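You operate a simulated robot arm through the tools that you are given. There is no shell and no other tool.

Carry out the task below with a simulated two-armed robot. There is one attempt and no reset: what you move stays moved.

JOB
Switch the film gauge on, zero it empty, then load the green ring.
Fine: zero with the tray pushed in; the ring ends on the tray, pulled out.

Only the result counts: the job must be done as asked and must still hold three seconds after the hand-in. Knocking over, shifting, dropping, spilling or breaking anything else fails it.

ROBOT AND FRAMES
Two 7-joint arms with fingered hands on one trunk, on a base that drives. Base frame: it is fixed to the floor where the robot stands at the start and does not move with it; the origin is under the middle of the robot, x ahead of it, y to its left, z up; the surface under the hand at the start is at about z = 0.85. Readings come in m, rad, newtons and seconds.
The left shoulder is at the start at [0.06, 0.177, 0.85], the right one opposite. Places, roughly: film gauge [0.7, 0, 0.9]; gauge switch [0.7, -0.2, 0.9]; gauge tray [0.7, 0.1, 0.9]; seat of the gauge tray [0.7, 0.1, 0.9]; yellow zero button [0.7, -0.1, 0.9]. Payload 4 kg a hand.
The tool frame of a hand sits at the grasp point between the pads (the TCP): z along the fingers, y along the line on which they close. The tips reach 0.037 m beyond it. Largest opening 0.124 m; the body of the gripper starts 0.043 m behind the TCP. The gripper is a hand of 3 fingers: y runs from the thumb to the fingers, the wrist lies at [-0.015, -0.108, -0.202] in the tool frame, and closing takes about 1.5 s.
Orientation is told as [roll, pitch, yaw] about the base's x, y, z axes, in that order, counted from this pose: with the fingers straight down and the wrist toward the robot, the tool's x, y and z point along [0, 1, 0], [1, 0, 0] and [0, 0, -1] of the base frame.

CONTROLS
- The arms move only by the tool send_rows. It takes "left_commands", "right_commands" or both (then of equal length, played together; a hand with none holds still); each is text: rows parted by semicolons, each of 7 numbers parted by spaces: the gripper command, from -1 (shut) to 1 (fully open), values between in proportion, then the shift along the base's x, y, z in units of 100 mm (1.0 is 100 mm), then the turn, a rotation vector about the base's x, y, z in units of 45 degrees (1.0 is 45 degrees). In form: hand dx dy dz wx wy wz; .... A call has 1 to 20 rows; each row is the pose to reach, as a shift and turn from the pose commanded when the call began. A call with a number of a shift or a turn outside -1 to 1 is refused whole. Each row takes 0.2 s and may step no farther than 0.05 m and 0.15 rad from the row before; otherwise, or with a gripper value out of range, the whole call is refused. Where a pose cannot be reached the arm comes as near as it can. A force on the tool above 40 N (or 10 N above the force at the start of the call, whichever is more), or a blocked arm, ends the call early, and 0.2 s more pass. The fingers move at their own pace (about 0.072 m/s each) and stop on an object; they squeeze with about 25 N. The grip force told is the motor's: it shows also when the fingers shut on nothing. Time passes only in rows, and 0.2 s behind the last, so rows that repeat a pose let the fingers close. It gives the time, the measured TCP pose, the force on the tool (base axes), the opening and the grip force at its end, in the units of the frame above (readings bear some noise), with the torque about the TCP (base axes, N m) and any sound that the robot's microphone picked up.
- Cameras (640 x 400 px; columns grow to the right, rows downward): "scene" is now at [0.055, 0.0038, 1.5059]; the picture's right is [0.06, -1.00, 0.00], its down [-0.61, -0.04, -0.79] and it looks along [0.79, 0.05, -0.61] (base axes); focal length 288 px, centre (320, 200). "left" rides on the left gripper at [-0.064, -0.076, -0.136] in its tool frame; the picture's right is [-0.84, -0.26, 0.48], its down [0.48, -0.76, 0.43] and it looks along [0.26, 0.60, 0.76] (tool axes); focal length 256 px, centre (320, 200). "right" rides on the right gripper at [0.064, -0.076, -0.137] in its tool frame; the picture's right is [-0.84, 0.26, -0.48], its down [-0.48, -0.76, 0.43] and it looks along [-0.26, 0.60, 0.76] (tool axes); focal length 256 px, centre (320, 200). There is no depth. A picture from a camera that has moved, and an enlarged one, comes with that camera's place and axes in the base frame and with its lens.
- snapshot(camera): a new picture of that camera. The clock stands still meanwhile.
- raise_lower(by): slides the trunk up (or, below 0, down) by that many m; the arms and the scene camera ride with it, the base frame stays. It gives what a move gives, with no picture.
- drive_base(legs): drives the robot by 1 to 6 legs, each [ahead, left, turn to the left] in m, m and rad, along the robot's own axes; the way and the turn of a leg run together, so that a leg with both is an arc; at most 1.5 m and 3.142 rad a leg. The arms and the cameras ride along, it lands a little off, and it stops where it bumps. It gives what a move gives.
- set_grasp(shape, hand): the hand has 3 fingers and takes this shape, open, in about a second: jaw (thumb against the fingers, like two jaws); tri (thumb and two fingers); tip (a fingertip pinch); poke (one finger out to press); point (the index stretched); flat (the hand flat); cup (the hand cupped); fist (a fist). The gripper value then closes the fingers along that shape, each until it touches; the sizes above hold for jaw. It gives what a move gives, with no picture.
- turn_head(pan, tilt): turns the head with the scene camera to pan (to the left, within 1.501 rad either way) and tilt (down, from -0.506 to 1.204), counted from straight ahead of the robot. It gives what a move gives.
- close_up(camera, box): a new picture of the part [left, top, right, bottom] of that camera's present view, enlarged. The clock stands still meanwhile.
- sign_off(): hands the job in; it is judged then, once.

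Nothing tells you exact positions but the pictures and the camera data. Unless the task says otherwise, let go and move clear before handing in.

The tools are called after "Request:" as name(argument=value, ...) on one line, values as JSON. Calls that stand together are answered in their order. send_rows: Moves the arms, as the interface text tells. Its arguments: {"type":"object","properties":{"left_commands":{"type":"string"},"right_commands":{"type":"string"}},"required":[]} The other tools are called the same way: raise_lower (by) slides the trunk up or down; set_grasp (shape, hand) gives the hand a shape; drive_base (legs) drives the base; turn_head (pan, tilt) turns the head that bears the scene camera; snapshot (camera) takes a picture; close_up (camera, box) takes an enlarged picture of a part of a camera's view; sign_off () hands the job in.

At the start:

```text
clock: 0.0
left_position: [0.4949, 0.2584, 1.2265]
left_orientation: [-0.001, 0.001, 0.0]
left_ft_force: [-0.8, 0.3, -0.3]
left_wrist_torque: [-0.01, 0.01, 0.0]
left_finger_gap: 0.1233
left_grip_force: 0.0
left_shape: jaw
right_position: [0.6328, -0.256, 1.1703]
right_orientation: [-0.001, 0.0, -0.001]
right_ft_force: [-0.3, -1.0, -0.6]
right_wrist_torque: [0.03, -0.01, 0.03]
right_finger_gap: 0.1236
right_grip_force: 0.1
right_shape: jaw
trunk travel left (down, up): [-0.375, 0.215]
robot x, y, heading: [-0.0003, -0.0012, 0.004]
head pan, tilt: [0.058, 0.658]
```

scene: 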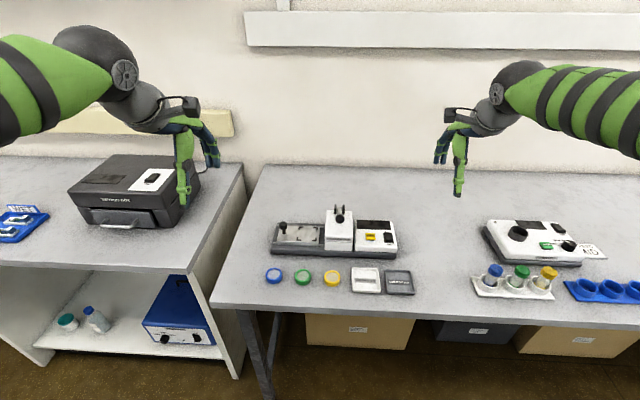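
right: 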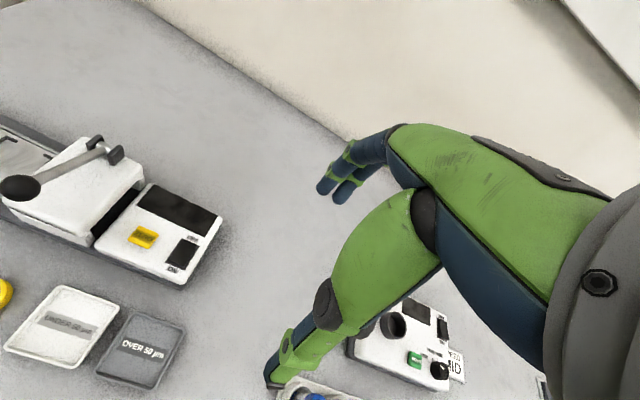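
left: 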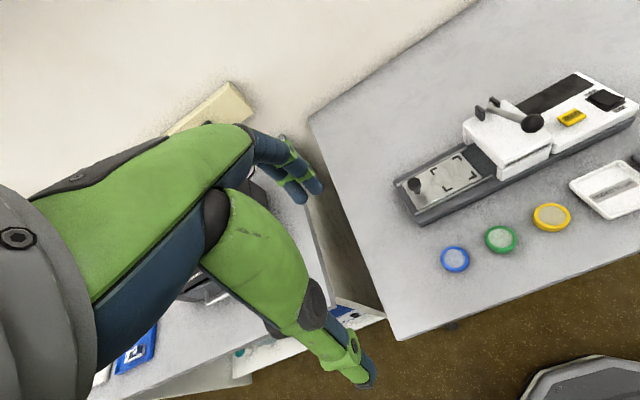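

I see the film gauge on the middle table, with the tray at its left, a lever on top, a yellow zero button and a dark switch at the right, and three rings in front of it. I'll look closer before moving.

Request:
close_up(camera="scene", box=[240, 190, 440, 310])

Request:
close_up(camera="left", box=[380, 60, 640, 280])

Request:
close_up(camera="right", box=[0, 100, 260, 400])

```text
3.20 times, centred on (340, 250) of scene
camera zoom: at [0.055, 0.0038, 1.5059], right [0.06, -1.0, 0.0], down [-0.61, -0.04, -0.79], along [0.79, 0.05, -0.61], focal length 923 px, centre (256, 40)
```

zoom: 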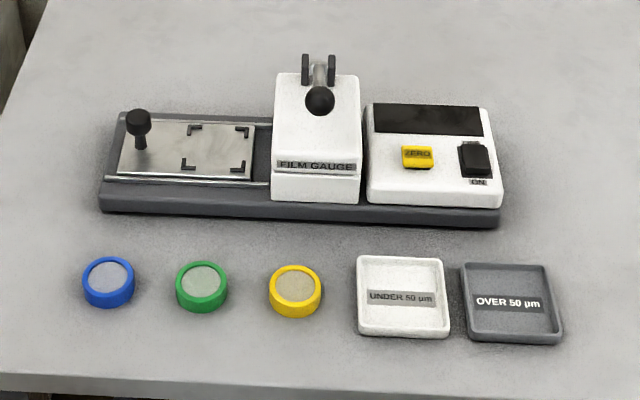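

```text
1.82 times, centred on (510, 170) of left
camera zoom: at [0.4192, 0.1939, 1.3636], right [-0.26, -0.84, -0.48], down [-0.76, 0.48, -0.43], along [0.6, 0.26, -0.76], focal length 465 px, centre (-26, 254)
```

zoom: 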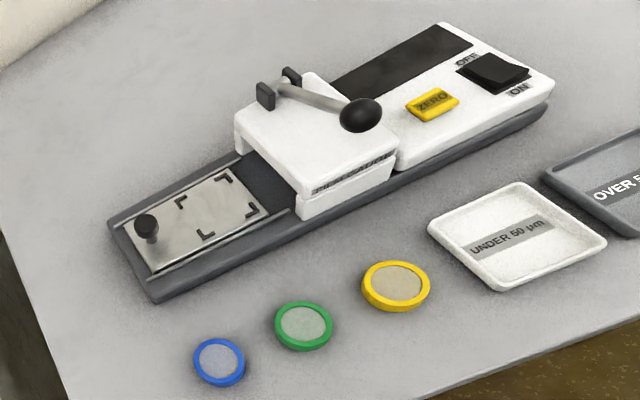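

```text
1.33 times, centred on (130, 250) of right
camera zoom: at [0.5553, -0.1931, 1.3077], right [0.26, -0.84, 0.48], down [-0.76, -0.48, -0.43], along [0.6, -0.26, -0.76], focal length 341 px, centre (573, 133)
```

zoom: 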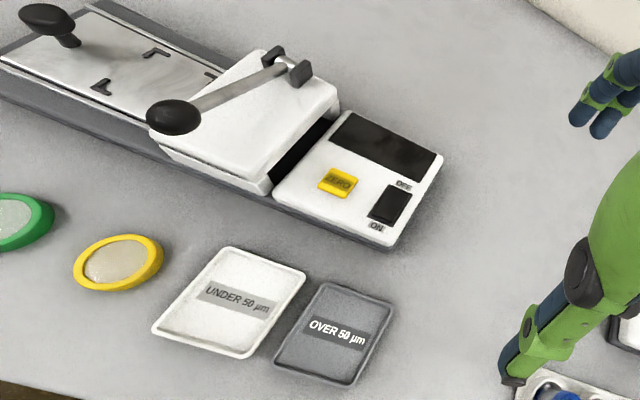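

The gauge runs along y at about x 0.69. I put the knob near (0.695, 0.157, 0.905), the seat near (0.69, 0.08), the zero button near (0.668, -0.105, 0.903), the rocker near (0.665, -0.16, 0.905) and the green ring near (0.544, 0.08). I'll shape the right hand to poke and look at its fingertip.

Request:
set_grasp(shape="poke", hand="right")

Request:
snapshot(camera="right")

Request:
snapshot(camera="scene")

```text
clock: 0.9
left_position: [0.495, 0.2576, 1.2264]
left_orientation: [0.0, -0.001, 0.0]
left_ft_force: [0.1, 0.2, 0.3]
left_wrist_torque: [-0.01, -0.02, -0.01]
left_finger_gap: 0.1236
left_grip_force: 0.0
left_shape: jaw
right_position: [0.6333, -0.2556, 1.1708]
right_orientation: [0.0, -0.001, 0.0]
right_ft_force: [-0.1, 1.5, -0.1]
right_wrist_torque: [-0.03, -0.02, 0.01]
right_finger_gap: 0.0
right_grip_force: 0.1
right_shape: poke
trunk travel left (down, up): [-0.375, 0.215]
robot x, y, heading: [-0.0, -0.0018, -0.002]
head pan, tilt: [0.058, 0.658]
```

```text
taken
camera right: at [0.5553, -0.1931, 1.3077], right [0.26, -0.84, 0.48], down [-0.76, -0.48, -0.43], along [0.6, -0.26, -0.76], focal length 256 px, centre (320, 200)
```

right: 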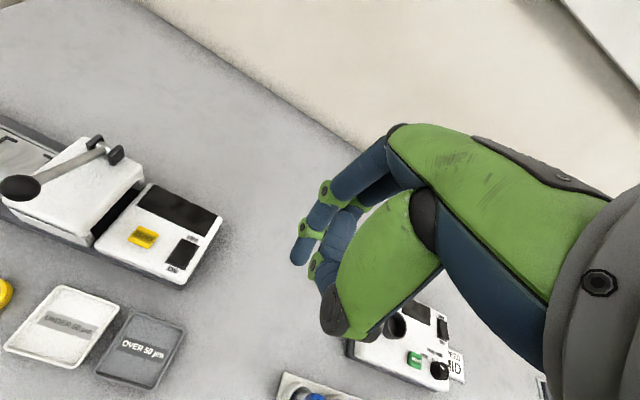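

```text
taken
camera scene: at [0.055, 0.0038, 1.5059], right [0.06, -1.0, 0.0], down [-0.61, -0.04, -0.79], along [0.79, 0.05, -0.61], focal length 288 px, centre (320, 200)
```

scene: 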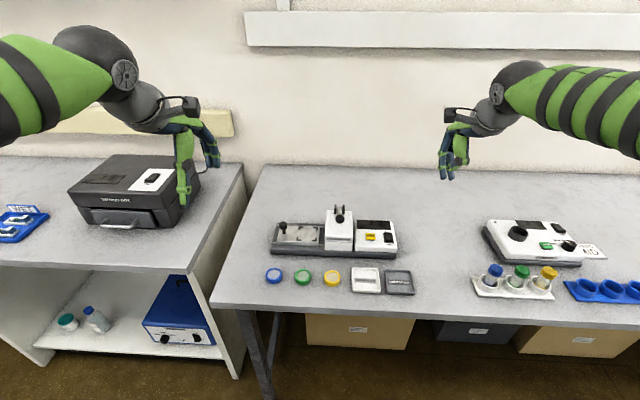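

Request:
close_up(camera="right", box=[240, 110, 480, 350])

Request:
close_up(camera="scene", box=[420, 90, 500, 200])

```text
1.67 times, centred on (360, 230) of right
camera zoom: at [0.5553, -0.1931, 1.3077], right [0.26, -0.84, 0.48], down [-0.76, -0.48, -0.43], along [0.6, -0.26, -0.76], focal length 427 px, centre (253, 150)
```

zoom: 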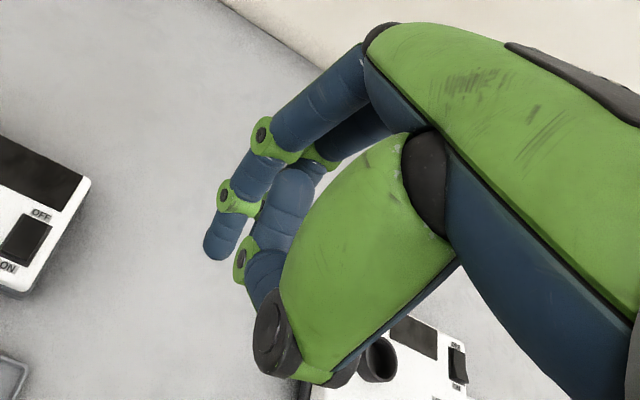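

```text
3.64 times, centred on (460, 145) of scene
camera zoom: at [0.055, 0.0038, 1.5059], right [0.06, -1.0, 0.0], down [-0.61, -0.04, -0.79], along [0.79, 0.05, -0.61], focal length 1049 px, centre (-189, 400)
```

zoom: 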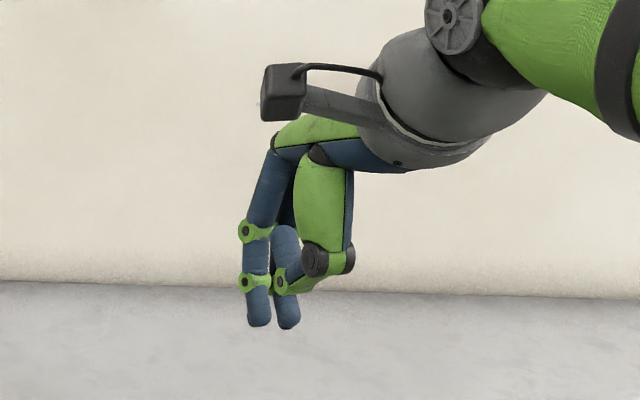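

The poke shape has one finger extended, but a second tip sits close to it. I'll compare it with the point shape before choosing.

Request:
set_grasp(shape="point", hand="right")

Request:
close_up(camera="right", box=[240, 110, 480, 350])

Request:
close_up(camera="scene", box=[420, 90, 500, 200])

```text
clock: 1.8
left_position: [0.4938, 0.257, 1.2268]
left_orientation: [0.001, 0.001, -0.001]
left_ft_force: [0.3, -0.5, -0.4]
left_wrist_torque: [0.0, 0.0, -0.02]
left_finger_gap: 0.1235
left_grip_force: 0.1
left_shape: jaw
right_position: [0.6336, -0.256, 1.1704]
right_orientation: [0.001, -0.001, 0.0]
right_ft_force: [0.0, 0.3, 0.0]
right_wrist_torque: [-0.01, -0.02, 0.01]
right_finger_gap: 0.118
right_grip_force: 0.0
right_shape: point
trunk travel left (down, up): [-0.375, 0.215]
robot x, y, heading: [0.0033, 0.0015, 0.001]
head pan, tilt: [0.058, 0.658]
```

```text
1.67 times, centred on (360, 230) of right
camera zoom: at [0.5553, -0.1931, 1.3077], right [0.26, -0.84, 0.48], down [-0.76, -0.48, -0.43], along [0.6, -0.26, -0.76], focal length 427 px, centre (253, 150)
```

zoom: 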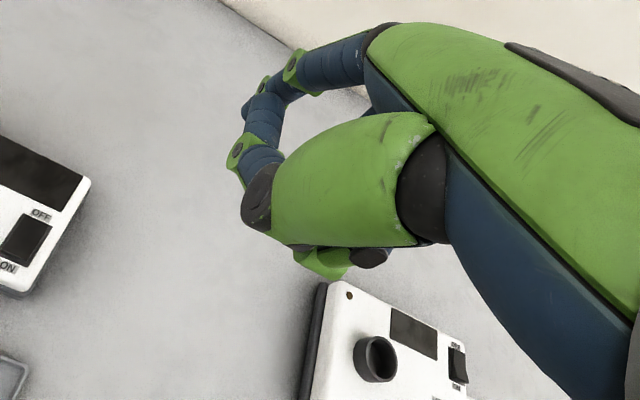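

```text
3.64 times, centred on (460, 145) of scene
camera zoom: at [0.055, 0.0038, 1.5059], right [0.06, -1.0, 0.0], down [-0.61, -0.04, -0.79], along [0.79, 0.05, -0.61], focal length 1049 px, centre (-189, 400)
```

zoom: 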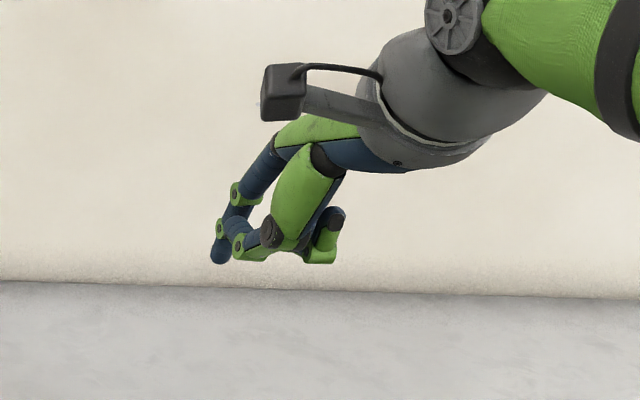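

Point does not aim straight down, so poke is better. I'll set poke again and bring the right hand above the switch.

Request:
set_grasp(shape="poke", hand="right")

Request:
send_rows(right_commands="1 0.05 0.2 -0.2 0 0 0; 1 0.1 0.4 -0.4 0 0 0; 1 0.15 0.6 -0.7 0 0 0; 1 0.2 0.86 -1 0 0 0; 1 0.2 0.86 -1 0 0 0")

Request:
snapshot(camera="right")

Request:
close_up(camera="scene", box=[300, 120, 460, 280])

Request:
snapshot(camera="left")

```text
clock: 2.7
left_position: [0.4957, 0.2582, 1.2265]
left_orientation: [0.001, -0.001, 0.001]
left_ft_force: [0.5, -0.5, -0.5]
left_wrist_torque: [-0.03, 0.0, 0.0]
left_finger_gap: 0.1237
left_grip_force: 0.0
left_shape: jaw
right_position: [0.6337, -0.2565, 1.171]
right_orientation: [0.001, 0.001, 0.0]
right_ft_force: [0.5, -1.1, 0.3]
right_wrist_torque: [0.0, 0.01, -0.05]
right_finger_gap: 0.0
right_grip_force: 0.0
right_shape: poke
trunk travel left (down, up): [-0.375, 0.215]
robot x, y, heading: [0.0009, 0.0045, 0.001]
head pan, tilt: [0.058, 0.658]
```

```text
clock: 3.9
left_position: [0.4952, 0.2565, 1.2268]
left_orientation: [0.001, 0.001, 0.0]
left_ft_force: [0.3, -1.3, 0.9]
left_wrist_torque: [0.0, 0.02, -0.01]
left_finger_gap: 0.1233
left_grip_force: 0.0
left_shape: jaw
right_position: [0.6526, -0.1694, 1.0694]
right_orientation: [-0.001, 0.001, -0.001]
right_ft_force: [-0.7, 0.1, 0.3]
right_wrist_torque: [-0.06, 0.0, 0.0]
right_finger_gap: 0.0
right_grip_force: 0.0
right_shape: poke
trunk travel left (down, up): [-0.375, 0.215]
robot x, y, heading: [0.0003, 0.0011, -0.0]
head pan, tilt: [0.058, 0.658]
```

```text
taken
camera right: at [0.575, -0.1057, 1.2064], right [0.26, -0.84, 0.48], down [-0.76, -0.48, -0.43], along [0.6, -0.26, -0.76], focal length 256 px, centre (320, 200)
```

right: 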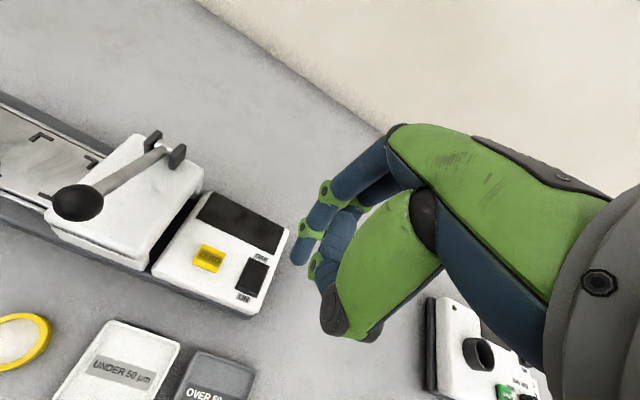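

```text
2.50 times, centred on (380, 200) of scene
camera zoom: at [0.0549, 0.0038, 1.5059], right [0.06, -1.0, 0.0], down [-0.61, -0.04, -0.79], along [0.79, 0.05, -0.61], focal length 721 px, centre (170, 200)
```

zoom: 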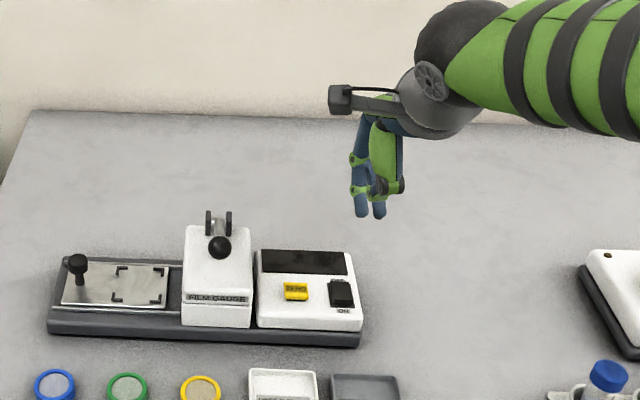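

```text
taken
camera left: at [0.4191, 0.1938, 1.3637], right [-0.26, -0.84, -0.48], down [-0.76, 0.48, -0.43], along [0.6, 0.26, -0.76], focal length 256 px, centre (320, 200)
```

left: 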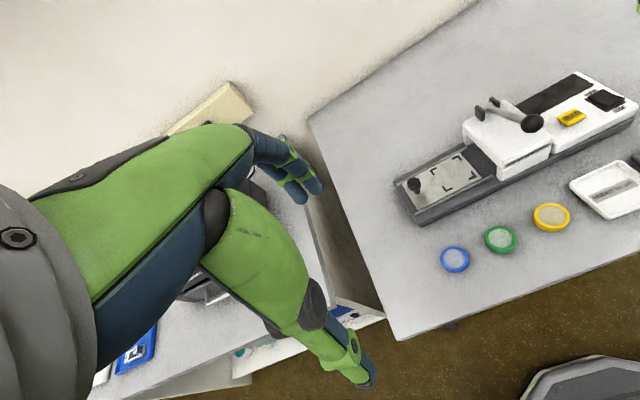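

The poke fingertip lies almost on the tool axis, about 0.037 m below the TCP and shifted some 8 mm toward +y. I'll zoom in on the switch and button from the closer hand camera.

Request:
close_up(camera="right", box=[140, 170, 300, 330])

Request:
close_up(camera="scene", box=[340, 210, 410, 260])

Request:
close_up(camera="left", box=[520, 60, 640, 150])

```text
2.50 times, centred on (220, 250) of right
camera zoom: at [0.575, -0.1057, 1.2064], right [0.26, -0.84, 0.48], down [-0.76, -0.48, -0.43], along [0.6, -0.26, -0.76], focal length 640 px, centre (570, 75)
```

zoom: 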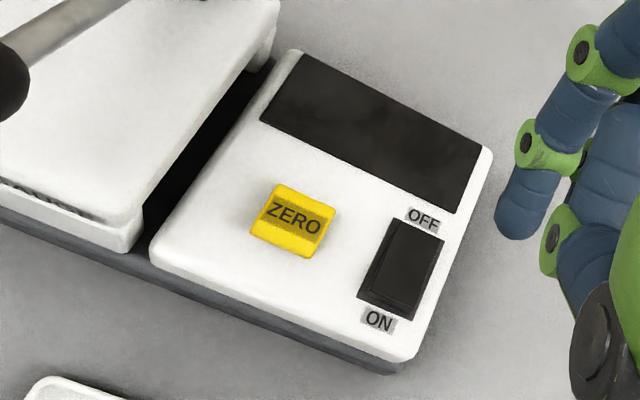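

```text
8.00 times, centred on (375, 235) of scene
camera zoom: at [0.0549, 0.0038, 1.5059], right [0.06, -1.0, 0.0], down [-0.61, -0.04, -0.79], along [0.79, 0.05, -0.61], focal length 2308 px, centre (-120, -80)
```

zoom: 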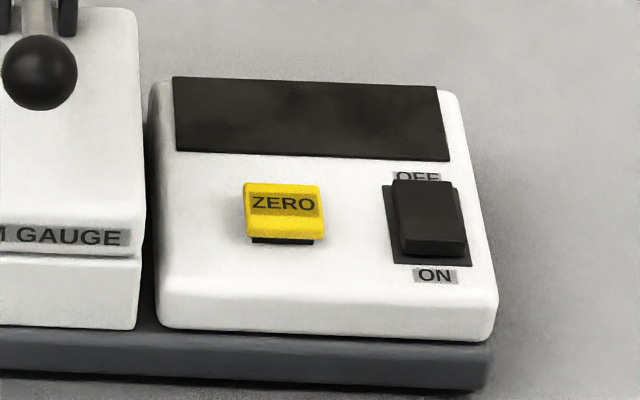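

```text
4.44 times, centred on (580, 105) of left
camera zoom: at [0.4191, 0.1938, 1.3637], right [-0.26, -0.84, -0.48], down [-0.76, 0.48, -0.43], along [0.6, 0.26, -0.76], focal length 1138 px, centre (-836, 622)
```

zoom: 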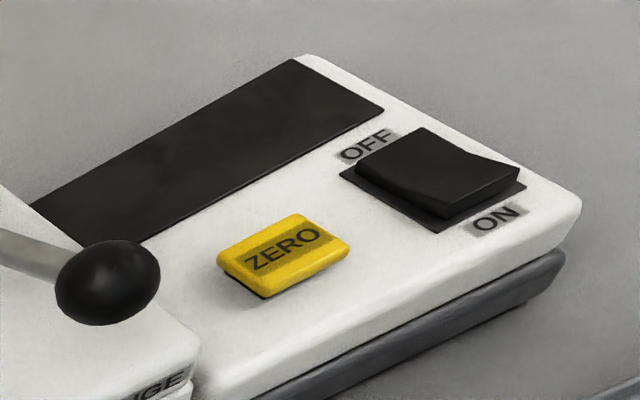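

The rocker's near (ON) end stands raised, so the gauge is off. I'll lower the fingertip to about 25 mm above that end and check the alignment.

Request:
send_rows(right_commands="1 0.03 0 -0.3 0 0 0; 1 0.05 0 -0.6 0 0 0; 1 0.05 0 -0.9 0 0 0; 1 0.05 0 -0.95 0 0 0; 1 0.05 0 -0.95 0 0 0")

Request:
close_up(camera="scene", box=[330, 180, 430, 260])

Request:
close_up(camera="right", box=[180, 150, 400, 370])

Request:
close_up(camera="left", box=[520, 20, 640, 150])

```text
clock: 5.1
left_position: [0.4947, 0.2573, 1.2267]
left_orientation: [0.0, 0.0, 0.001]
left_ft_force: [1.2, -1.6, 0.0]
left_wrist_torque: [0.0, 0.0, 0.01]
left_finger_gap: 0.1236
left_grip_force: 0.0
left_shape: jaw
right_position: [0.6577, -0.1714, 0.9727]
right_orientation: [0.0, -0.001, 0.0]
right_ft_force: [0.7, 0.6, -0.5]
right_wrist_torque: [-0.01, -0.02, -0.01]
right_finger_gap: 0.0
right_grip_force: 0.0
right_shape: poke
trunk travel left (down, up): [-0.375, 0.215]
robot x, y, heading: [-0.0026, 0.0009, -0.004]
head pan, tilt: [0.058, 0.658]
```

```text
5.00 times, centred on (380, 220) of scene
camera zoom: at [0.0549, 0.0039, 1.5059], right [0.06, -1.0, 0.0], down [-0.61, -0.04, -0.79], along [0.79, 0.05, -0.61], focal length 1443 px, centre (20, 100)
```

zoom: 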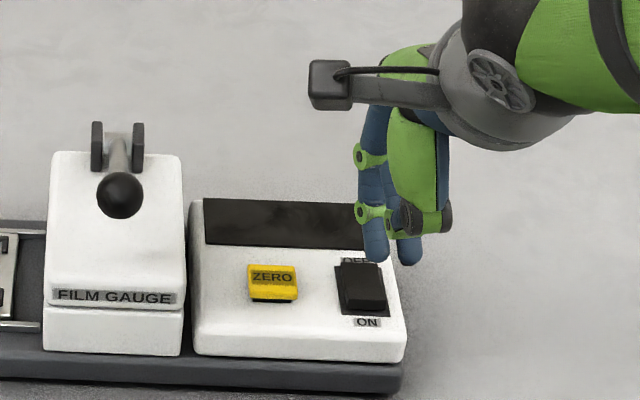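

```text
1.82 times, centred on (290, 260) of right
camera zoom: at [0.5794, -0.1068, 1.1106], right [0.26, -0.84, 0.48], down [-0.76, -0.48, -0.43], along [0.6, -0.25, -0.76], focal length 465 px, centre (374, 91)
```

zoom: 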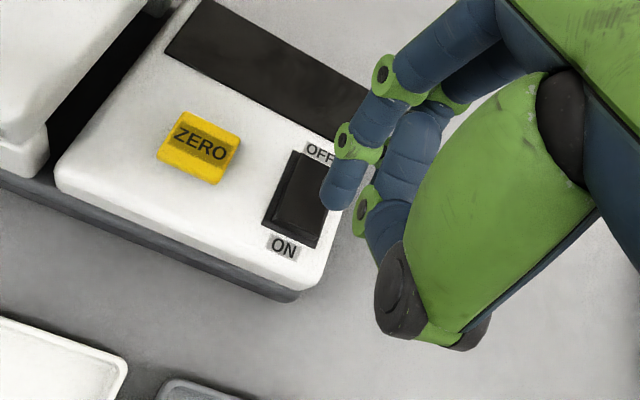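

```text
3.08 times, centred on (580, 85) of left
camera zoom: at [0.4192, 0.194, 1.3637], right [-0.26, -0.84, -0.48], down [-0.76, 0.48, -0.43], along [0.6, 0.26, -0.76], focal length 788 px, centre (-480, 554)
```

zoom: 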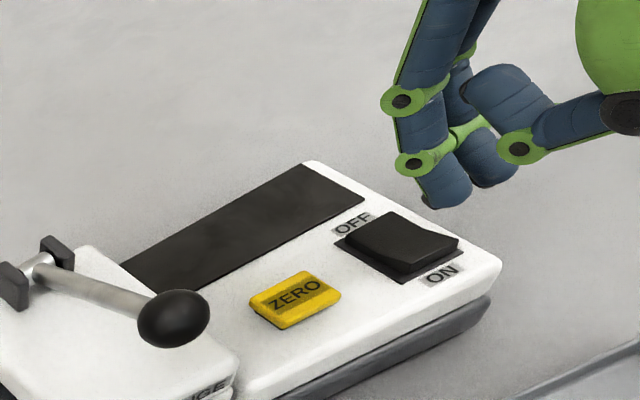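

The index tip is near (0.657, -0.161, 0.936), with a second tip beside it at y about -0.177. I'll shift 8 mm toward +y so both straddle the rocker, then press down gently.

Request:
send_rows(right_commands="1 0.01 0.08 0 0 0 0; 1 0.01 0.08 -0.15 0 0 0; 1 0.01 0.08 -0.22 0 0 0; 1 0.01 0.08 -0.27 0 0 0; 1 0.01 0.08 -0.31 0 0 0; 1 0.01 0.08 -0.34 0 0 0")

Request:
close_up(camera="left", box=[520, 20, 640, 150])

Request:
close_up(camera="right", box=[180, 150, 400, 370])

```text
clock: 6.5
left_position: [0.4933, 0.2574, 1.2282]
left_orientation: [0.001, -0.001, 0.0]
left_ft_force: [-0.1, 1.0, 1.0]
left_wrist_torque: [0.0, -0.03, 0.04]
left_finger_gap: 0.1235
left_grip_force: 0.0
left_shape: jaw
right_position: [0.6598, -0.1612, 0.9468]
right_orientation: [0.003, -0.008, 0.002]
right_ft_force: [4.9, -1.1, 31.3]
right_wrist_torque: [0.13, -0.24, -0.01]
right_finger_gap: 0.0
right_grip_force: 0.0
right_shape: poke
trunk travel left (down, up): [-0.375, 0.215]
robot x, y, heading: [0.0006, 0.0044, 0.003]
head pan, tilt: [0.058, 0.658]
```

```text
3.08 times, centred on (580, 85) of left
camera zoom: at [0.4176, 0.1944, 1.3647], right [-0.26, -0.84, -0.48], down [-0.76, 0.48, -0.44], along [0.6, 0.25, -0.76], focal length 788 px, centre (-480, 554)
```

zoom: 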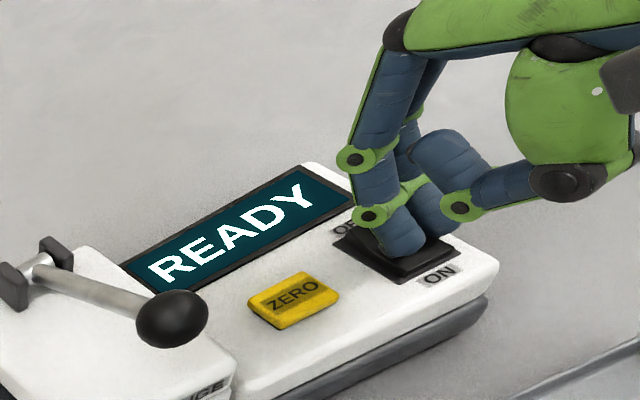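

```text
1.82 times, centred on (290, 260) of right
camera zoom: at [0.5808, -0.0986, 1.0833], right [0.25, -0.84, 0.48], down [-0.76, -0.48, -0.44], along [0.6, -0.25, -0.76], focal length 465 px, centre (374, 91)
```

zoom: 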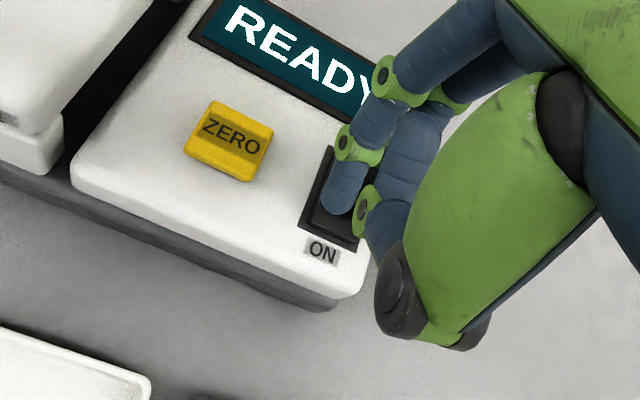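

The display now reads READY, so the gauge is on. I'll lift off straight up and hover the right hand over the zero button while the left hand moves the tray.

Request:
send_rows(right_commands="1 0 0 0.2 0 0 0; 1 0 0 0.5 0 0 0; 1 0.04 0.25 0.6 0 0 0; 1 0.07 0.53 0.6 0 0 0; 1 0.07 0.53 0.6 0 0 0")

Request:
close_up(camera="scene", box=[260, 180, 420, 300])

Request:
close_up(camera="left", box=[380, 60, 640, 280])

```text
clock: 7.7
left_position: [0.496, 0.2565, 1.226]
left_orientation: [0.0, 0.0, 0.0]
left_ft_force: [0.0, -0.3, -0.3]
left_wrist_torque: [0.02, -0.01, 0.02]
left_finger_gap: 0.1234
left_grip_force: 0.1
left_shape: jaw
right_position: [0.6659, -0.109, 1.002]
right_orientation: [0.0, 0.0, -0.001]
right_ft_force: [0.2, 0.6, 0.5]
right_wrist_torque: [-0.03, 0.01, -0.01]
right_finger_gap: 0.0001
right_grip_force: 0.0
right_shape: poke
trunk travel left (down, up): [-0.375, 0.215]
robot x, y, heading: [0.0003, -0.0005, -0.004]
head pan, tilt: [0.058, 0.658]
```

```text
3.33 times, centred on (340, 240) of scene
camera zoom: at [0.0549, 0.0038, 1.5059], right [0.06, -1.0, 0.0], down [-0.61, -0.04, -0.79], along [0.79, 0.05, -0.61], focal length 962 px, centre (253, 67)
```

zoom: 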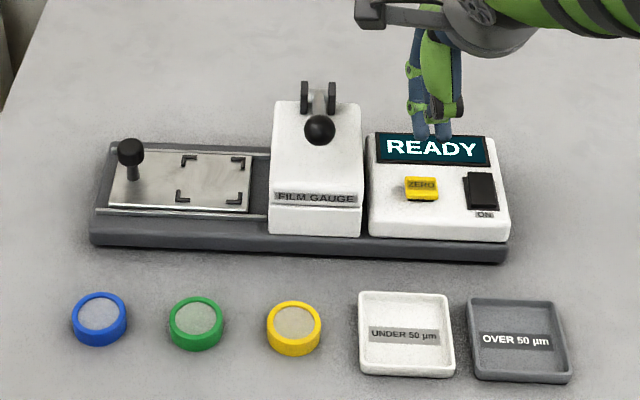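

```text
1.82 times, centred on (510, 170) of left
camera zoom: at [0.4192, 0.1938, 1.3637], right [-0.26, -0.84, -0.48], down [-0.76, 0.48, -0.43], along [0.6, 0.26, -0.76], focal length 465 px, centre (-26, 254)
```

zoom: 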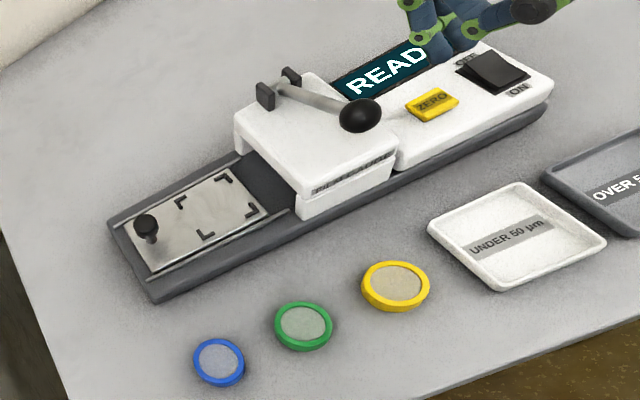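

The rocker stays at ON and the display reads READY. I'll move the right hand aside and bring the left hand above the tray knob.

Request:
send_rows(right_commands="1 0 -0.2 0.2 0 0 0; 1 0 -0.5 0.4 0 0 0; 1 0 -0.8 0.5 0 0 0; 1 0 -1 0.5 0 0 0; 1 0 -1 0.5 0 0 0", left_commands="1 0.25 0 0 0 0 0; 1 0.55 -0.2 -0.1 0 0 0; 1 0.8 -0.5 -0.2 0 0 0; 1 1 -0.8 -0.3 0 0 0; 1 1 -1 -0.5 0 0 0")

Request:
send_rows(left_commands="1 0.3 0 -0.2 0 0 0; 1 0.6 0 -0.4 0 0 0; 1 0.9 0 -0.6 0 0 0; 1 1 0 -0.8 0 0 0; 1 1 0 -0.8 0 0 0")

Request:
snapshot(camera="left")

Request:
close_up(camera="scene", box=[240, 150, 440, 310])

Request:
snapshot(camera="right")

```text
clock: 8.9
left_position: [0.5949, 0.1582, 1.1751]
left_orientation: [0.001, -0.001, 0.001]
left_ft_force: [0.7, 0.8, 0.0]
left_wrist_torque: [-0.01, 0.02, -0.01]
left_finger_gap: 0.1239
left_grip_force: 0.1
left_shape: jaw
right_position: [0.6649, -0.2107, 1.0513]
right_orientation: [-0.001, 0.001, 0.0]
right_ft_force: [-0.3, 0.1, -0.2]
right_wrist_torque: [-0.01, -0.05, 0.03]
right_finger_gap: 0.0003
right_grip_force: 0.0
right_shape: poke
trunk travel left (down, up): [-0.375, 0.215]
robot x, y, heading: [0.0011, -0.001, 0.004]
head pan, tilt: [0.058, 0.658]
```

```text
clock: 10.1
left_position: [0.697, 0.1578, 1.0944]
left_orientation: [0.0, 0.001, -0.001]
left_ft_force: [-0.6, -0.5, -0.5]
left_wrist_torque: [0.0, -0.01, -0.01]
left_finger_gap: 0.1237
left_grip_force: 0.0
left_shape: jaw
right_position: [0.666, -0.2106, 1.0497]
right_orientation: [0.001, 0.0, -0.001]
right_ft_force: [0.0, 0.2, 0.4]
right_wrist_torque: [0.03, 0.03, 0.01]
right_finger_gap: 0.0001
right_grip_force: 0.0
right_shape: poke
trunk travel left (down, up): [-0.375, 0.215]
robot x, y, heading: [0.0026, 0.0004, -0.004]
head pan, tilt: [0.058, 0.658]
```

```text
taken
camera left: at [0.6219, 0.094, 1.231], right [-0.26, -0.84, -0.48], down [-0.76, 0.48, -0.43], along [0.6, 0.25, -0.76], focal length 256 px, centre (320, 200)
```

left: 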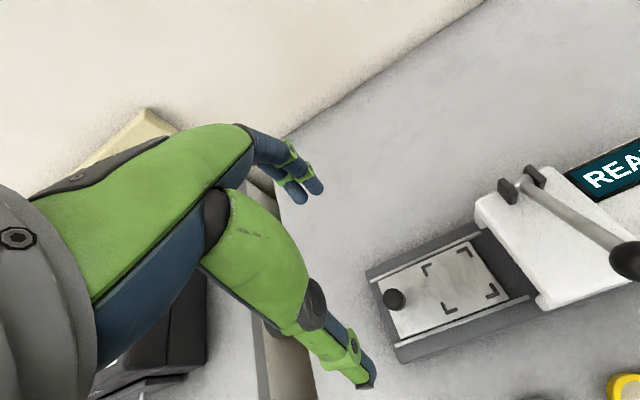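

```text
2.50 times, centred on (340, 230) of scene
camera zoom: at [0.0549, 0.0039, 1.5059], right [0.06, -1.0, 0.0], down [-0.61, -0.04, -0.79], along [0.79, 0.05, -0.61], focal length 721 px, centre (270, 125)
```

zoom: 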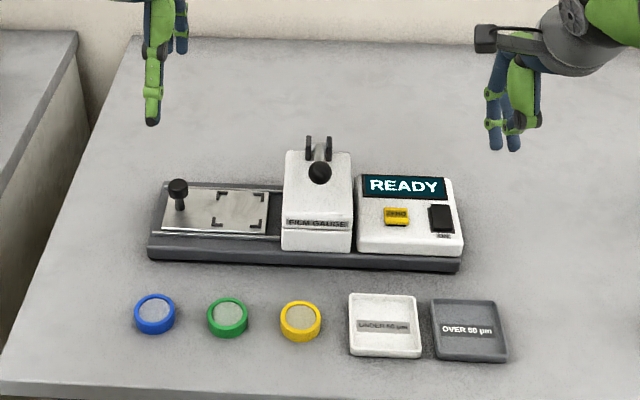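

```text
taken
camera right: at [0.5879, -0.147, 1.1873], right [0.26, -0.84, 0.48], down [-0.76, -0.48, -0.43], along [0.6, -0.26, -0.76], focal length 256 px, centre (320, 200)
```

right: 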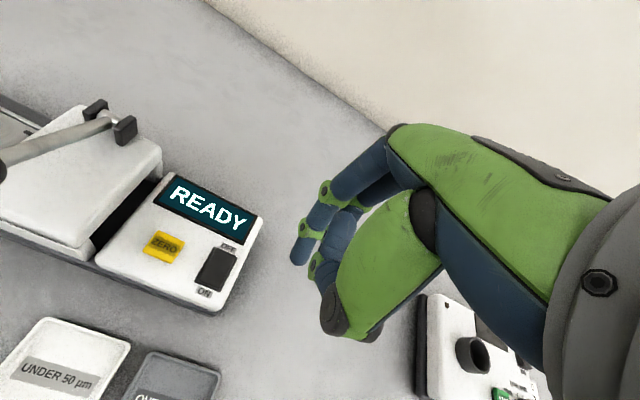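

The knob cap comes out near (0.695, 0.156, 0.905), above a tray surface at about z 0.872. I'll lower the open left hand around it and check before closing.

Request:
send_rows(left_commands="1 -0.02 -0.02 -0.3 0 0 0; 1 -0.02 -0.02 -0.6 0 0 0; 1 -0.02 -0.02 -0.9 0 0 0; 1 -0.02 -0.02 -1 0 0 0; 1 -0.02 -0.02 -1 0 0 0")

Request:
snapshot(camera="left")

Request:
close_up(camera="scene", box=[240, 150, 440, 310])

```text
clock: 11.3
left_position: [0.6916, 0.157, 0.9954]
left_orientation: [0.001, -0.001, 0.0]
left_ft_force: [-0.2, -0.2, 0.7]
left_wrist_torque: [-0.01, -0.02, 0.02]
left_finger_gap: 0.1237
left_grip_force: 0.2
left_shape: jaw
right_position: [0.6652, -0.2107, 1.0503]
right_orientation: [0.0, 0.0, -0.001]
right_ft_force: [0.0, 0.0, -0.5]
right_wrist_torque: [0.02, -0.04, -0.03]
right_finger_gap: 0.0001
right_grip_force: 0.1
right_shape: poke
trunk travel left (down, up): [-0.375, 0.215]
robot x, y, heading: [0.0015, 0.0008, 0.003]
head pan, tilt: [0.058, 0.658]
```

```text
taken
camera left: at [0.6168, 0.0931, 1.1318], right [-0.26, -0.84, -0.48], down [-0.76, 0.48, -0.43], along [0.6, 0.26, -0.76], focal length 256 px, centre (320, 200)
```

left: 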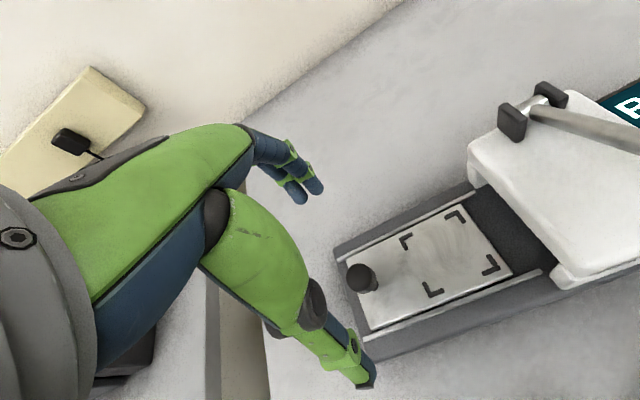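

```text
2.50 times, centred on (340, 230) of scene
camera zoom: at [0.055, 0.0039, 1.5059], right [0.06, -1.0, 0.0], down [-0.61, -0.04, -0.79], along [0.79, 0.05, -0.61], focal length 721 px, centre (270, 125)
```

zoom: 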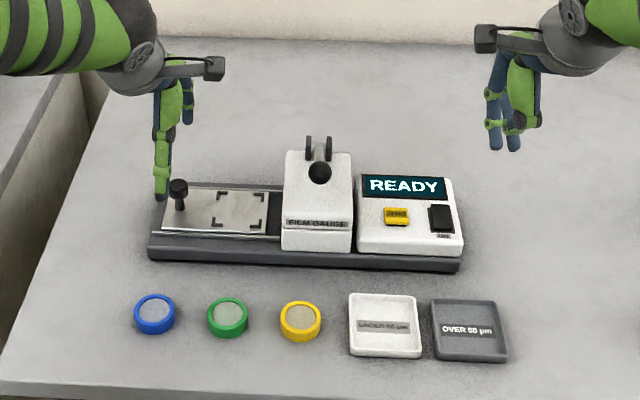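

The knob sits between thumb and fingers at the right y. I'll lower 70 mm so the tips reach just above the tray, then close on the knob.

Request:
send_rows(left_commands="1 0.01 0 -0.3 0 0 0; 1 0.01 0 -0.5 0 0 0; 1 0.01 0 -0.65 0 0 0; 1 0.01 0 -0.7 0 0 0; 1 0.01 0 -0.7 0 0 0")

Request:
snapshot(camera="left")

Request:
close_up(camera="scene", box=[260, 190, 360, 270])

```text
clock: 12.5
left_position: [0.6937, 0.1541, 0.9251]
left_orientation: [0.002, 0.0, -0.001]
left_ft_force: [-0.5, 0.7, -0.1]
left_wrist_torque: [-0.03, -0.01, 0.0]
left_finger_gap: 0.1237
left_grip_force: 0.0
left_shape: jaw
right_position: [0.6659, -0.2104, 1.0498]
right_orientation: [0.001, -0.001, 0.0]
right_ft_force: [0.2, 0.9, 0.2]
right_wrist_torque: [0.03, -0.03, 0.0]
right_finger_gap: 0.0002
right_grip_force: 0.0
right_shape: poke
trunk travel left (down, up): [-0.375, 0.215]
robot x, y, heading: [0.0003, -0.0004, 0.001]
head pan, tilt: [0.058, 0.658]
```

```text
taken
camera left: at [0.618, 0.0918, 1.0636], right [-0.26, -0.84, -0.48], down [-0.76, 0.48, -0.43], along [0.6, 0.26, -0.76], focal length 256 px, centre (320, 200)
```

left: 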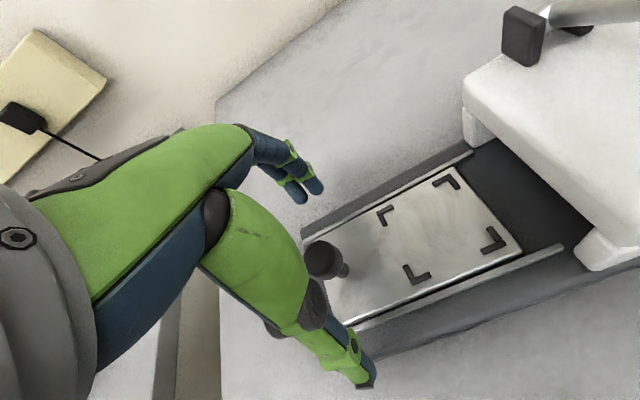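

```text
5.00 times, centred on (310, 230) of scene
camera zoom: at [0.055, 0.0038, 1.5059], right [0.06, -1.0, 0.0], down [-0.61, -0.04, -0.79], along [0.79, 0.05, -0.61], focal length 1443 px, centre (370, 50)
```

zoom: 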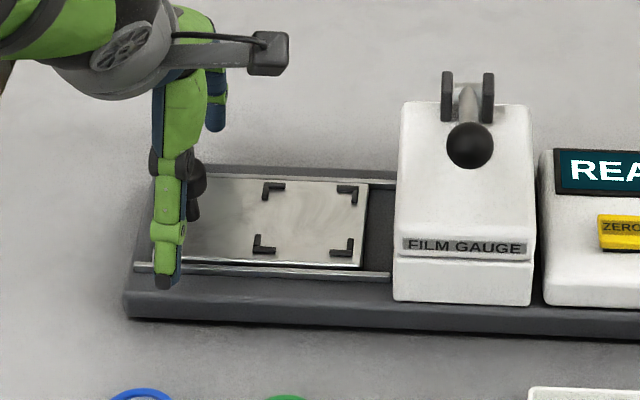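

The knob is centred under the TCP at (0.695, 0.156). I'll close the left hand on it now.

Request:
send_rows(left_commands="-1 0 0 0 0 0 0; -1 0 0 0 0 0 0; -1 0 0 0 0 0 0; -1 0 0 0 0 0 0; -1 0 0 0 0 0 0; -1 0 0 0 0 0 0; -1 0 0 0 0 0 0; -1 0 0 0 0 0 0")

Request:
snapshot(camera="left")

Request:
close_up(camera="scene", box=[260, 190, 360, 270])

```text
clock: 14.3
left_position: [0.6916, 0.1551, 0.9264]
left_orientation: [0.0, -0.001, -0.001]
left_ft_force: [-10.8, -3.1, -1.7]
left_wrist_torque: [-0.11, -0.35, -0.02]
left_finger_gap: 0.0226
left_grip_force: 24.8
left_shape: jaw
right_position: [0.6641, -0.2109, 1.0504]
right_orientation: [0.002, 0.0, 0.0]
right_ft_force: [0.3, 0.3, -0.6]
right_wrist_torque: [0.03, 0.04, -0.01]
right_finger_gap: 0.0004
right_grip_force: 0.1
right_shape: poke
trunk travel left (down, up): [-0.375, 0.215]
robot x, y, heading: [0.0021, 0.0024, -0.001]
head pan, tilt: [0.058, 0.658]
```

```text
taken
camera left: at [0.617, 0.0912, 1.0638], right [-0.26, -0.84, -0.48], down [-0.76, 0.48, -0.43], along [0.6, 0.26, -0.76], focal length 256 px, centre (320, 200)
```

left: 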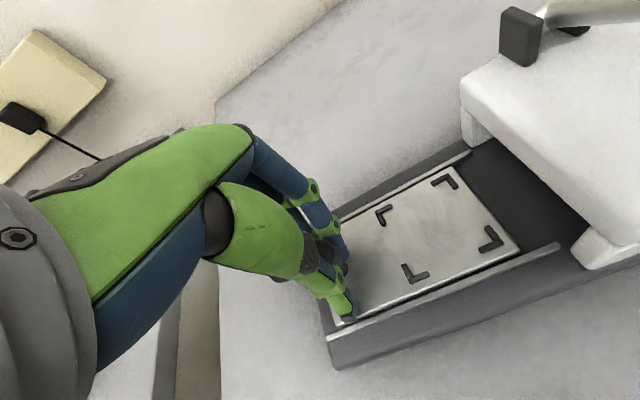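

```text
5.00 times, centred on (310, 230) of scene
camera zoom: at [0.054, 0.0035, 1.5059], right [0.06, -1.0, 0.0], down [-0.61, -0.04, -0.79], along [0.79, 0.05, -0.61], focal length 1443 px, centre (370, 50)
```

zoom: 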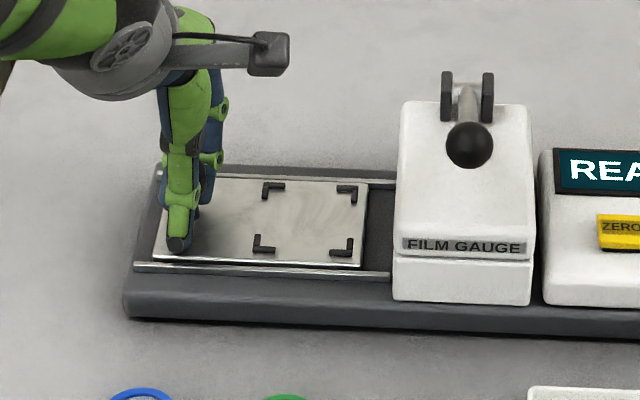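

The knob is gripped with a gap of 0.0226 m, and the tool feels a slight sideways load. I'll ease x by -4 mm and slide the tray in step by step while watching the force.

Request:
send_rows(left_commands="-1 -0.04 0 0 0 0 0; -1 -0.04 -0.1 0 0 0 0; -1 -0.04 -0.2 0 0 0 0; -1 -0.04 -0.3 0 0 0 0; -1 -0.04 -0.4 0 0 0 0; -1 -0.04 -0.4 0 0 0 0")

Request:
close_up(camera="scene", box=[260, 190, 360, 270])

Request:
snapshot(camera="left")

```text
clock: 15.7
left_position: [0.6891, 0.1134, 0.927]
left_orientation: [0.001, 0.001, 0.0]
left_ft_force: [1.0, -0.2, -3.6]
left_wrist_torque: [-0.12, -0.56, 0.01]
left_finger_gap: 0.0195
left_grip_force: 25.1
left_shape: jaw
right_position: [0.665, -0.2105, 1.05]
right_orientation: [-0.001, 0.001, -0.001]
right_ft_force: [-0.2, 0.0, -0.3]
right_wrist_torque: [0.02, -0.02, 0.0]
right_finger_gap: 0.0
right_grip_force: 0.1
right_shape: poke
trunk travel left (down, up): [-0.375, 0.215]
robot x, y, heading: [0.0011, -0.001, -0.003]
head pan, tilt: [0.058, 0.658]
```

```text
5.00 times, centred on (310, 230) of scene
camera zoom: at [0.0555, 0.0038, 1.5059], right [0.06, -1.0, 0.0], down [-0.61, -0.04, -0.79], along [0.79, 0.05, -0.61], focal length 1443 px, centre (370, 50)
```

zoom: 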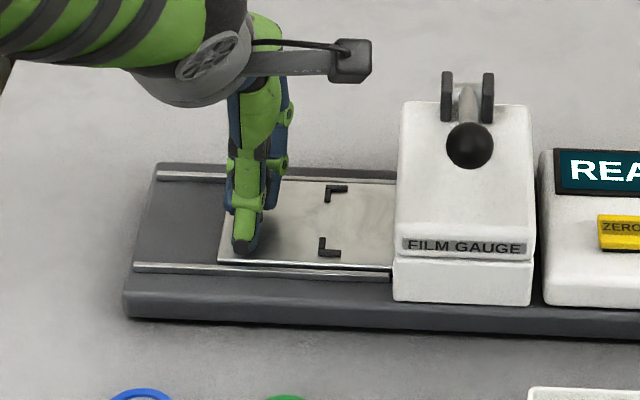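

```text
taken
camera left: at [0.6141, 0.0514, 1.0639], right [-0.26, -0.84, -0.48], down [-0.76, 0.48, -0.43], along [0.6, 0.25, -0.76], focal length 256 px, centre (320, 200)
```

left: 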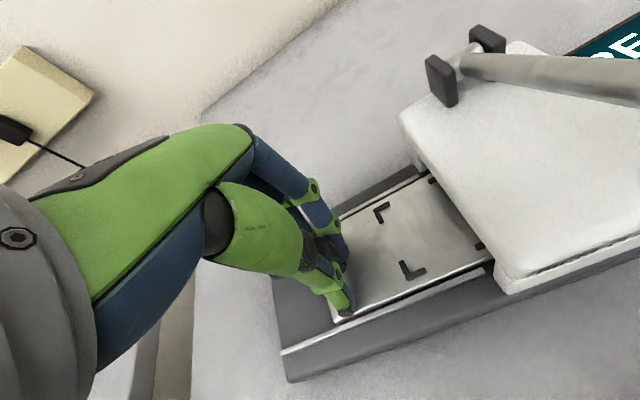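

The tray slides freely and has moved about 42 mm. I'll keep going in small steps until I feel the stop.

Request:
send_rows(left_commands="-1 0 -0.08 0 0 0 0; -1 0 -0.16 0 0 0 0; -1 0 -0.24 0 0 0 0; -1 0 -0.3 0 0 0 0; -1 0 -0.3 0 0 0 0")

Request:
close_up(camera="scene", box=[260, 190, 360, 270])

Request:
snapshot(camera="left")

Request:
snapshot(camera="right")

```text
clock: 16.9
left_position: [0.6898, 0.0863, 0.9268]
left_orientation: [0.0, 0.003, 0.001]
left_ft_force: [-2.9, -0.9, -7.2]
left_wrist_torque: [-0.12, -0.54, 0.02]
left_finger_gap: 0.0195
left_grip_force: 25.2
left_shape: jaw
right_position: [0.6662, -0.2105, 1.0505]
right_orientation: [0.001, -0.002, -0.001]
right_ft_force: [-1.1, -0.5, -0.3]
right_wrist_torque: [0.02, -0.01, 0.02]
right_finger_gap: 0.0
right_grip_force: 0.1
right_shape: poke
trunk travel left (down, up): [-0.375, 0.215]
robot x, y, heading: [-0.0007, -0.0008, -0.001]
head pan, tilt: [0.058, 0.658]
```

```text
5.00 times, centred on (310, 230) of scene
camera zoom: at [0.0553, 0.0038, 1.5059], right [0.06, -1.0, 0.0], down [-0.61, -0.04, -0.79], along [0.79, 0.05, -0.61], focal length 1443 px, centre (370, 50)
```

zoom: 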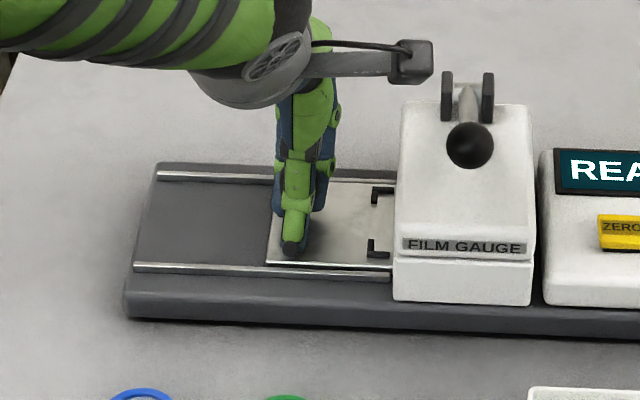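

```text
taken
camera left: at [0.6143, 0.0222, 1.0641], right [-0.26, -0.84, -0.48], down [-0.76, 0.48, -0.43], along [0.6, 0.26, -0.76], focal length 256 px, centre (320, 200)
```

left: 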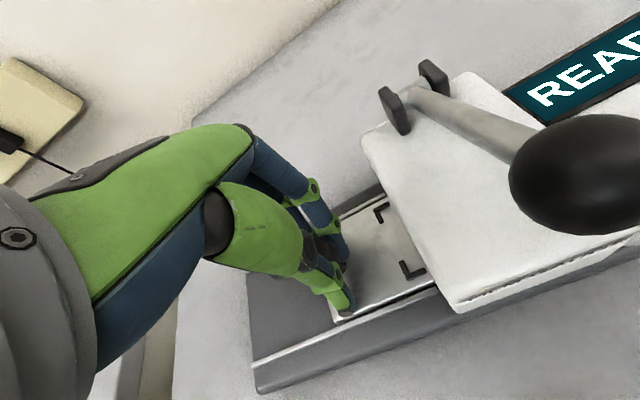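

```text
taken
camera right: at [0.5882, -0.1471, 1.1871], right [0.26, -0.84, 0.48], down [-0.76, -0.48, -0.43], along [0.6, -0.26, -0.76], focal length 256 px, centre (320, 200)
```

right: 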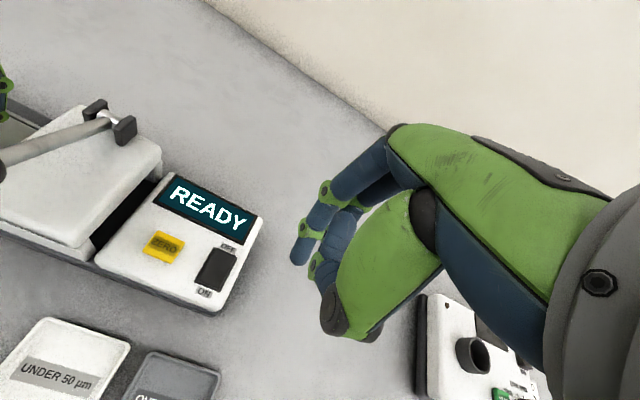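

The seat marks are about halfway under the head and the side force is still near zero. I'll continue the push slowly.

Request:
send_rows(left_commands="-1 0 -0.06 0 0 0 0; -1 0 -0.12 0 0 0 0; -1 0 -0.17 0 0 0 0; -1 0 -0.2 0 0 0 0; -1 0 -0.2 0 0 0 0")

Request:
close_up(camera="scene", box=[260, 190, 360, 270])

Request:
snapshot(camera="left")

```text
clock: 18.1
left_position: [0.6902, 0.0642, 0.927]
left_orientation: [0.001, 0.0, -0.001]
left_ft_force: [-9.2, -0.8, -1.5]
left_wrist_torque: [-0.15, -0.39, -0.02]
left_finger_gap: 0.0199
left_grip_force: 25.3
left_shape: jaw
right_position: [0.664, -0.2111, 1.0512]
right_orientation: [0.0, -0.001, 0.0]
right_ft_force: [-0.4, -0.5, -0.7]
right_wrist_torque: [-0.03, -0.01, 0.0]
right_finger_gap: 0.0
right_grip_force: 0.1
right_shape: poke
trunk travel left (down, up): [-0.375, 0.215]
robot x, y, heading: [-0.0025, 0.0013, 0.001]
head pan, tilt: [0.058, 0.658]
```

```text
5.00 times, centred on (310, 230) of scene
camera zoom: at [0.0543, 0.0037, 1.506], right [0.06, -1.0, 0.0], down [-0.61, -0.04, -0.79], along [0.79, 0.05, -0.61], focal length 1443 px, centre (370, 50)
```

zoom: 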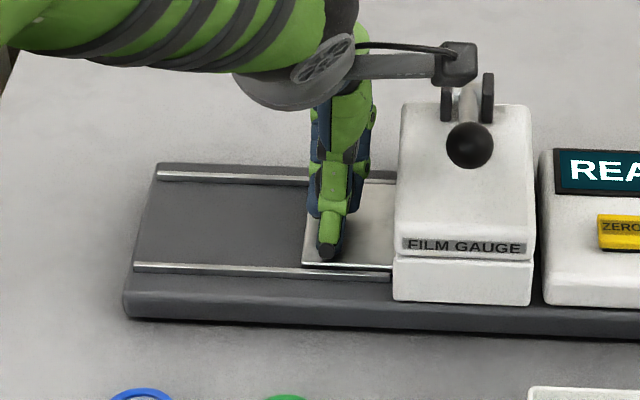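

```text
taken
camera left: at [0.6145, 0.0009, 1.0637], right [-0.26, -0.84, -0.48], down [-0.76, 0.48, -0.44], along [0.6, 0.25, -0.76], focal length 256 px, centre (320, 200)
```

left: 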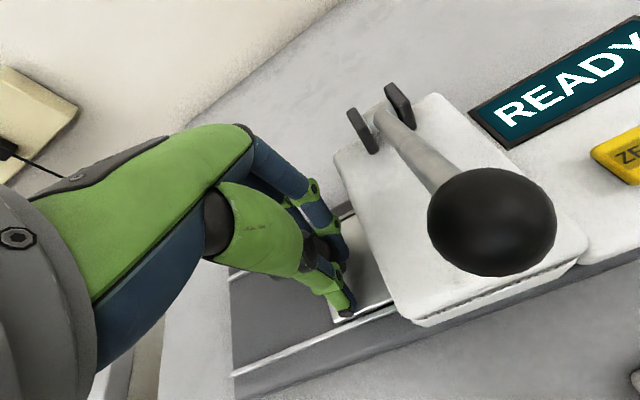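

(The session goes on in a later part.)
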